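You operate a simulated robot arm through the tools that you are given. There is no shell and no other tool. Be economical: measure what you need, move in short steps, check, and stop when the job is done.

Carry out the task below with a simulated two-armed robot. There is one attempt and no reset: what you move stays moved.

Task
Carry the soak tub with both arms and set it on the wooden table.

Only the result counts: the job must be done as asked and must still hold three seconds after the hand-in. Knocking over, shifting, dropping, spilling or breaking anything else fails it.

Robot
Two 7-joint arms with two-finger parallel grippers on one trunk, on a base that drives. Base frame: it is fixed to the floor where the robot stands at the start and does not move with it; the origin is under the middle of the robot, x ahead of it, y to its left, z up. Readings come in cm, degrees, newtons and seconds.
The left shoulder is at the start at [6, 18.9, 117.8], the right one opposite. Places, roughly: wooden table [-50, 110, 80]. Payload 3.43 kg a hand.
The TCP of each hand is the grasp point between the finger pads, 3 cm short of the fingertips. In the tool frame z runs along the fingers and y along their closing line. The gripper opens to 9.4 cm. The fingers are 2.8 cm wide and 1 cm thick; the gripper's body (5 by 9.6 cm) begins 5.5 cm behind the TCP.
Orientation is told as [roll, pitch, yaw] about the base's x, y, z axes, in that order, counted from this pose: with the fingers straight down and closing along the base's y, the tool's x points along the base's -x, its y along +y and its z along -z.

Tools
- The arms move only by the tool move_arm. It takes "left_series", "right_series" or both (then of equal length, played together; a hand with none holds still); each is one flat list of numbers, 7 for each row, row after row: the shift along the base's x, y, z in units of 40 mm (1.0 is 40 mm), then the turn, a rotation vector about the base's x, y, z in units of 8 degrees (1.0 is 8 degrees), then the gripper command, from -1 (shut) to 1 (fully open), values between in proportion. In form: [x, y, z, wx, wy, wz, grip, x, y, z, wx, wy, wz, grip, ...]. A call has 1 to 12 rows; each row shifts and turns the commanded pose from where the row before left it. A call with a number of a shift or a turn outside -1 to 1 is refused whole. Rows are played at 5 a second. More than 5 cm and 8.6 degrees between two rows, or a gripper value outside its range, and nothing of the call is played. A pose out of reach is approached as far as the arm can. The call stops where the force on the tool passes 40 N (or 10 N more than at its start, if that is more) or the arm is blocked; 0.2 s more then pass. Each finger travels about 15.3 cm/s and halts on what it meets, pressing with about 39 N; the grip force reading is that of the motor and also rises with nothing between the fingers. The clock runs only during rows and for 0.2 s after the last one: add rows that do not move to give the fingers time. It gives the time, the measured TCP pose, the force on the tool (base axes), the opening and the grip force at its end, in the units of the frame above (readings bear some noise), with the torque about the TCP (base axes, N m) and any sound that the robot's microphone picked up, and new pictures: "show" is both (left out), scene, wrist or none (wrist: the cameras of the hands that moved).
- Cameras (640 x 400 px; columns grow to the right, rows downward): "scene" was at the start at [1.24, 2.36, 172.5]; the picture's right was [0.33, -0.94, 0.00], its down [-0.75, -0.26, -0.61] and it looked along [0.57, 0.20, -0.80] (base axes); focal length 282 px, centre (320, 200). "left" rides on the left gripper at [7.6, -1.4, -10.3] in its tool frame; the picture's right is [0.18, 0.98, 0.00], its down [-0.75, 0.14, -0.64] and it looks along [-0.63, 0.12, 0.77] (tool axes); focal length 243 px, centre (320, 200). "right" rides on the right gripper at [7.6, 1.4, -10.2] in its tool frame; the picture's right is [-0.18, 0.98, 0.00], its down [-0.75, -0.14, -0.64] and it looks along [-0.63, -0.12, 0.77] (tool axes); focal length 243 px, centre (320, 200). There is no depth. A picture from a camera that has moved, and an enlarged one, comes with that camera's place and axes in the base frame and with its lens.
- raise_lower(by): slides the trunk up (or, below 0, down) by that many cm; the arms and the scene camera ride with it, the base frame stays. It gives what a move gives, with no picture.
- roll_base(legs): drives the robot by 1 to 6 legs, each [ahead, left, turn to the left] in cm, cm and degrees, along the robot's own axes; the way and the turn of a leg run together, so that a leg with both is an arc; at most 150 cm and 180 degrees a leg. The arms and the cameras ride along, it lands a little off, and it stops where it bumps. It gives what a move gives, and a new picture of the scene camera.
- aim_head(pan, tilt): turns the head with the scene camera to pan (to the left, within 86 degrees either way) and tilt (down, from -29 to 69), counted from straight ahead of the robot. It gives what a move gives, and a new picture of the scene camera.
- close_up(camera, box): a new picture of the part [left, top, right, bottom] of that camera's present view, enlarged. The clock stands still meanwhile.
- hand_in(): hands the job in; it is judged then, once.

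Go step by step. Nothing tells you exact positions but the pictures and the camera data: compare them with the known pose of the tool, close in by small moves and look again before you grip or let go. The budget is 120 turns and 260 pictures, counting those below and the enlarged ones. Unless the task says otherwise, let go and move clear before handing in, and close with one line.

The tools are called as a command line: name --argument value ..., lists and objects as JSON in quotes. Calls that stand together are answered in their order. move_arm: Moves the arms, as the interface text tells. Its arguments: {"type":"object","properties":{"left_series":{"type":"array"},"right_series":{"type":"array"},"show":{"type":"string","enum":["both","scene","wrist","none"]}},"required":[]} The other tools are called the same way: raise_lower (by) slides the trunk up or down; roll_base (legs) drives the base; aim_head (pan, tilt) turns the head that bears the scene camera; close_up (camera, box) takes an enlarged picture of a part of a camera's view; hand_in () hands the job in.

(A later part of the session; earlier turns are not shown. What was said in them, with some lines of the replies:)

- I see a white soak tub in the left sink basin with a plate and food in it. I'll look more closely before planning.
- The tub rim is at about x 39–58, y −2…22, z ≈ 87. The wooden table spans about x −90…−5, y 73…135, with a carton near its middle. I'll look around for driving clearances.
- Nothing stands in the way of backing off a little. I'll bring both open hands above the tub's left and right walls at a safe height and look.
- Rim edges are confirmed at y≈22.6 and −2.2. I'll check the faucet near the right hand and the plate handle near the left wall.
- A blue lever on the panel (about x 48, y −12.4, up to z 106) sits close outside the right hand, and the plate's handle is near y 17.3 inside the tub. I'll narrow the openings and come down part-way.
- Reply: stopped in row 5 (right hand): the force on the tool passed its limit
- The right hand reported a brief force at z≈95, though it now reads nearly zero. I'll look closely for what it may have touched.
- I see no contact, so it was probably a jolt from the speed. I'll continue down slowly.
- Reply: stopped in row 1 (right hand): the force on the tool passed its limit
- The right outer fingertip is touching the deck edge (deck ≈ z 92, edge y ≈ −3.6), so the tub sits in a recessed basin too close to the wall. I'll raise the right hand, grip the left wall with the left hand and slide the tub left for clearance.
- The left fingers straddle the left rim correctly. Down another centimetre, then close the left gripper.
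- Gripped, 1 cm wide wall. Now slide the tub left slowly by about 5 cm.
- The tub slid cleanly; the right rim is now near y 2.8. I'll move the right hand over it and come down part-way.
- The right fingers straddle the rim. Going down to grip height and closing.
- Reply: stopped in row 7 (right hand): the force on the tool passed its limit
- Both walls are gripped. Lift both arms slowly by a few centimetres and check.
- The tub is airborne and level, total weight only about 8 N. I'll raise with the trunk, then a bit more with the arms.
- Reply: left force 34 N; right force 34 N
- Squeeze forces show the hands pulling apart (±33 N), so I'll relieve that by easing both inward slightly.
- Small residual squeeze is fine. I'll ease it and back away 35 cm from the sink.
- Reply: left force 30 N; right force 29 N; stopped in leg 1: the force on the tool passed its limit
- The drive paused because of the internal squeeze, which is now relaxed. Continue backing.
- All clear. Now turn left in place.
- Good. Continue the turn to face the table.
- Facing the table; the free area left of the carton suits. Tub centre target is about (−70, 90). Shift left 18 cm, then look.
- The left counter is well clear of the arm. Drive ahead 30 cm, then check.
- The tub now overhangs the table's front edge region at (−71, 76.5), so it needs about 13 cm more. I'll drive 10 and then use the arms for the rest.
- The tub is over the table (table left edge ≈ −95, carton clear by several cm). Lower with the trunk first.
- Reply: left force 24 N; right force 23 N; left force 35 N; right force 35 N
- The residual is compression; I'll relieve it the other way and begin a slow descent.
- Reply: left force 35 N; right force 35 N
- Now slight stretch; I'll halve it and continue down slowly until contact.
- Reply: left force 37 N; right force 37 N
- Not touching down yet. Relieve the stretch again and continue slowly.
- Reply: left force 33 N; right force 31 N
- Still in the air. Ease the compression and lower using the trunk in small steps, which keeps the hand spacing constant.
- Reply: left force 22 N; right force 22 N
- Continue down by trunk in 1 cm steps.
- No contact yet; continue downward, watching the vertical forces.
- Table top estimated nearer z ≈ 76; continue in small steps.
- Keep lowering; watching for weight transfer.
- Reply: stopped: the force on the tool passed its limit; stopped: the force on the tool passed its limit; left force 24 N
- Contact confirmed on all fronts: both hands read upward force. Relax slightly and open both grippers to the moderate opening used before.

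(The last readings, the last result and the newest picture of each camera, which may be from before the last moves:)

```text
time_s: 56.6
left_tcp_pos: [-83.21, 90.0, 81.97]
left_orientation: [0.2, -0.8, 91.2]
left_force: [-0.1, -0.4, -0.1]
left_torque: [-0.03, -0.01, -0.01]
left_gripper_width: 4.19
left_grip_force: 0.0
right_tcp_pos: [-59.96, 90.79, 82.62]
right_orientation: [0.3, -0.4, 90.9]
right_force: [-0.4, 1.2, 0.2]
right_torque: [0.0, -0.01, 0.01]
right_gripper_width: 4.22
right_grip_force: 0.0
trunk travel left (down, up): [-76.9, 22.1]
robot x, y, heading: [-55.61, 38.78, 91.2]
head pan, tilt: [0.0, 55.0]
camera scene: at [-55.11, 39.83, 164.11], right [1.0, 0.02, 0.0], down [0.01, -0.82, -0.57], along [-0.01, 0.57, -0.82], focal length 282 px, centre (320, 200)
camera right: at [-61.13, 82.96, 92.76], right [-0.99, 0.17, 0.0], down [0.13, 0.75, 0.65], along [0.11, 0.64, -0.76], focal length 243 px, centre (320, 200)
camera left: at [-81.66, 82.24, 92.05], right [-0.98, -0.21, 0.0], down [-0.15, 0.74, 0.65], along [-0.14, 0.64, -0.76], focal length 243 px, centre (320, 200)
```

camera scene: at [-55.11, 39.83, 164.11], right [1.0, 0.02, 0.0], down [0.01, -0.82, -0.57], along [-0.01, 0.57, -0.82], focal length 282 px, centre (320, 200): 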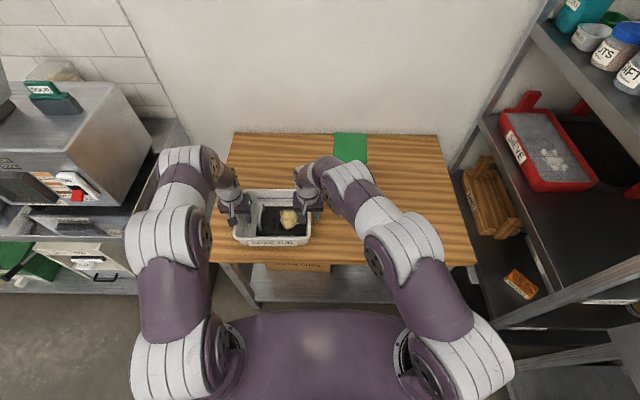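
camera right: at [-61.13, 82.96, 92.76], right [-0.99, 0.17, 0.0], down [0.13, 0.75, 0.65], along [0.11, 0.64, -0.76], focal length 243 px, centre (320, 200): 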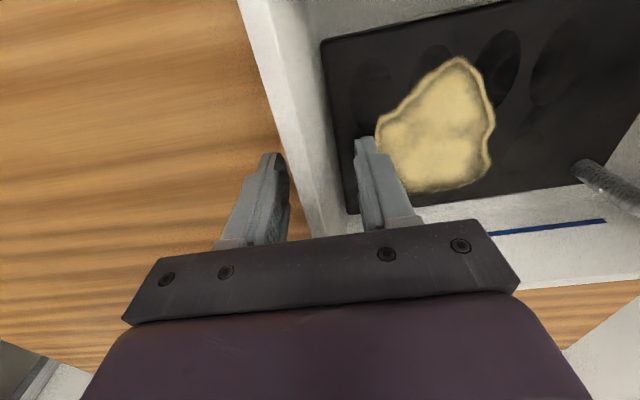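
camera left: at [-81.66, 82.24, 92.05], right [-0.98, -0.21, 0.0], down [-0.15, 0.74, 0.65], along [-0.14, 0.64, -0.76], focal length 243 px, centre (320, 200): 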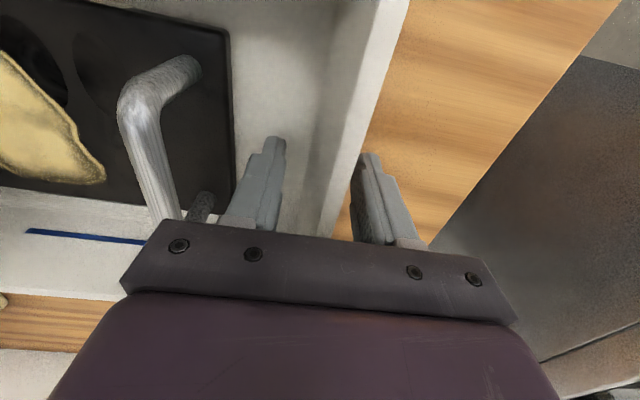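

Both hands have let go and the tub rests on the table. Retreat straight up with the trunk, then check.

raise_lower --by 5

raise_lower --by 15

roll_base --legs '[[-25, 0, 0]]'

close_up --camera "scene" --box '[160, 60, 480, 260]'

```text
time_s: 57.5
left_tcp_pos: [-83.18, 90.03, 86.96]
left_orientation: [0.2, -0.8, 91.3]
left_force: [0.3, 0.7, 0.3]
left_torque: [0.0, -0.02, 0.04]
left_gripper_width: 4.2
left_grip_force: 0.1
right_tcp_pos: [-59.92, 90.65, 87.64]
right_orientation: [0.2, -0.5, 90.9]
right_force: [0.2, -0.4, 0.9]
right_torque: [0.01, -0.03, -0.01]
right_gripper_width: 4.22
right_grip_force: 0.0
trunk travel left (down, up): [-81.9, 17.1]
robot x, y, heading: [-55.12, 38.64, 91.0]
head pan, tilt: [0.0, 55.0]
```

```text
time_s: 59.2
left_tcp_pos: [-83.29, 89.9, 101.97]
left_orientation: [0.2, -0.8, 91.3]
left_force: [-0.7, 0.0, 1.1]
left_torque: [-0.01, 0.03, 0.0]
left_gripper_width: 4.25
left_grip_force: 0.1
right_tcp_pos: [-59.91, 90.72, 102.71]
right_orientation: [0.2, -0.5, 90.8]
right_force: [-0.4, 0.2, 0.3]
right_torque: [0.0, 0.03, -0.01]
right_gripper_width: 4.22
right_grip_force: 0.1
trunk travel left (down, up): [-96.9, 2.1]
robot x, y, heading: [-55.22, 38.69, 91.3]
head pan, tilt: [0.0, 55.0]
```

```text
time_s: 61.1
left_tcp_pos: [-82.79, 64.73, 101.88]
left_orientation: [0.3, -0.7, 91.3]
left_force: [0.0, 0.1, -0.8]
left_torque: [0.03, 0.03, -0.01]
left_gripper_width: 4.26
left_grip_force: 0.0
right_tcp_pos: [-59.49, 65.49, 102.61]
right_orientation: [0.2, -0.3, 91.1]
right_force: [0.4, 0.5, 0.6]
right_torque: [-0.02, 0.03, -0.01]
right_gripper_width: 4.24
right_grip_force: 0.1
trunk travel left (down, up): [-96.9, 2.1]
robot x, y, heading: [-54.16, 13.16, 91.2]
head pan, tilt: [0.0, 55.0]
camera scene: at [-54.64, 14.73, 184.11], right [1.0, 0.02, 0.0], down [0.02, -0.82, -0.57], along [-0.01, 0.57, -0.82], focal length 282 px, centre (320, 200)
```

scene: 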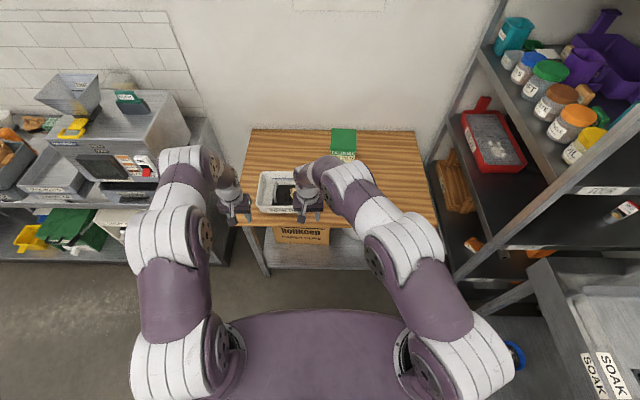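

```text
2.00 times, centred on (320, 160) of scene
camera zoom: at [-54.64, 14.73, 184.11], right [1.0, 0.02, 0.0], down [0.02, -0.82, -0.57], along [-0.01, 0.57, -0.82], focal length 565 px, centre (320, 280)
```

zoom: 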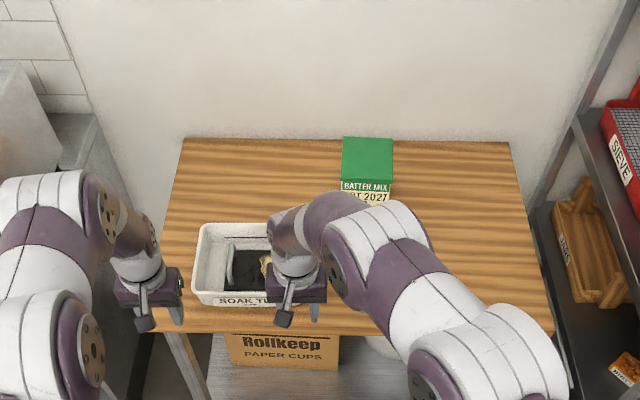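

The tub stands fully on the wooden table with its contents in it, the carton is untouched and both hands are clear. I'm handing it in.

hand_in

```text
The job is handed in.
```

I carried the soak tub with both arms and set it on the wooden table, left of the carton. Its contents are still inside, and both hands are open and clear.
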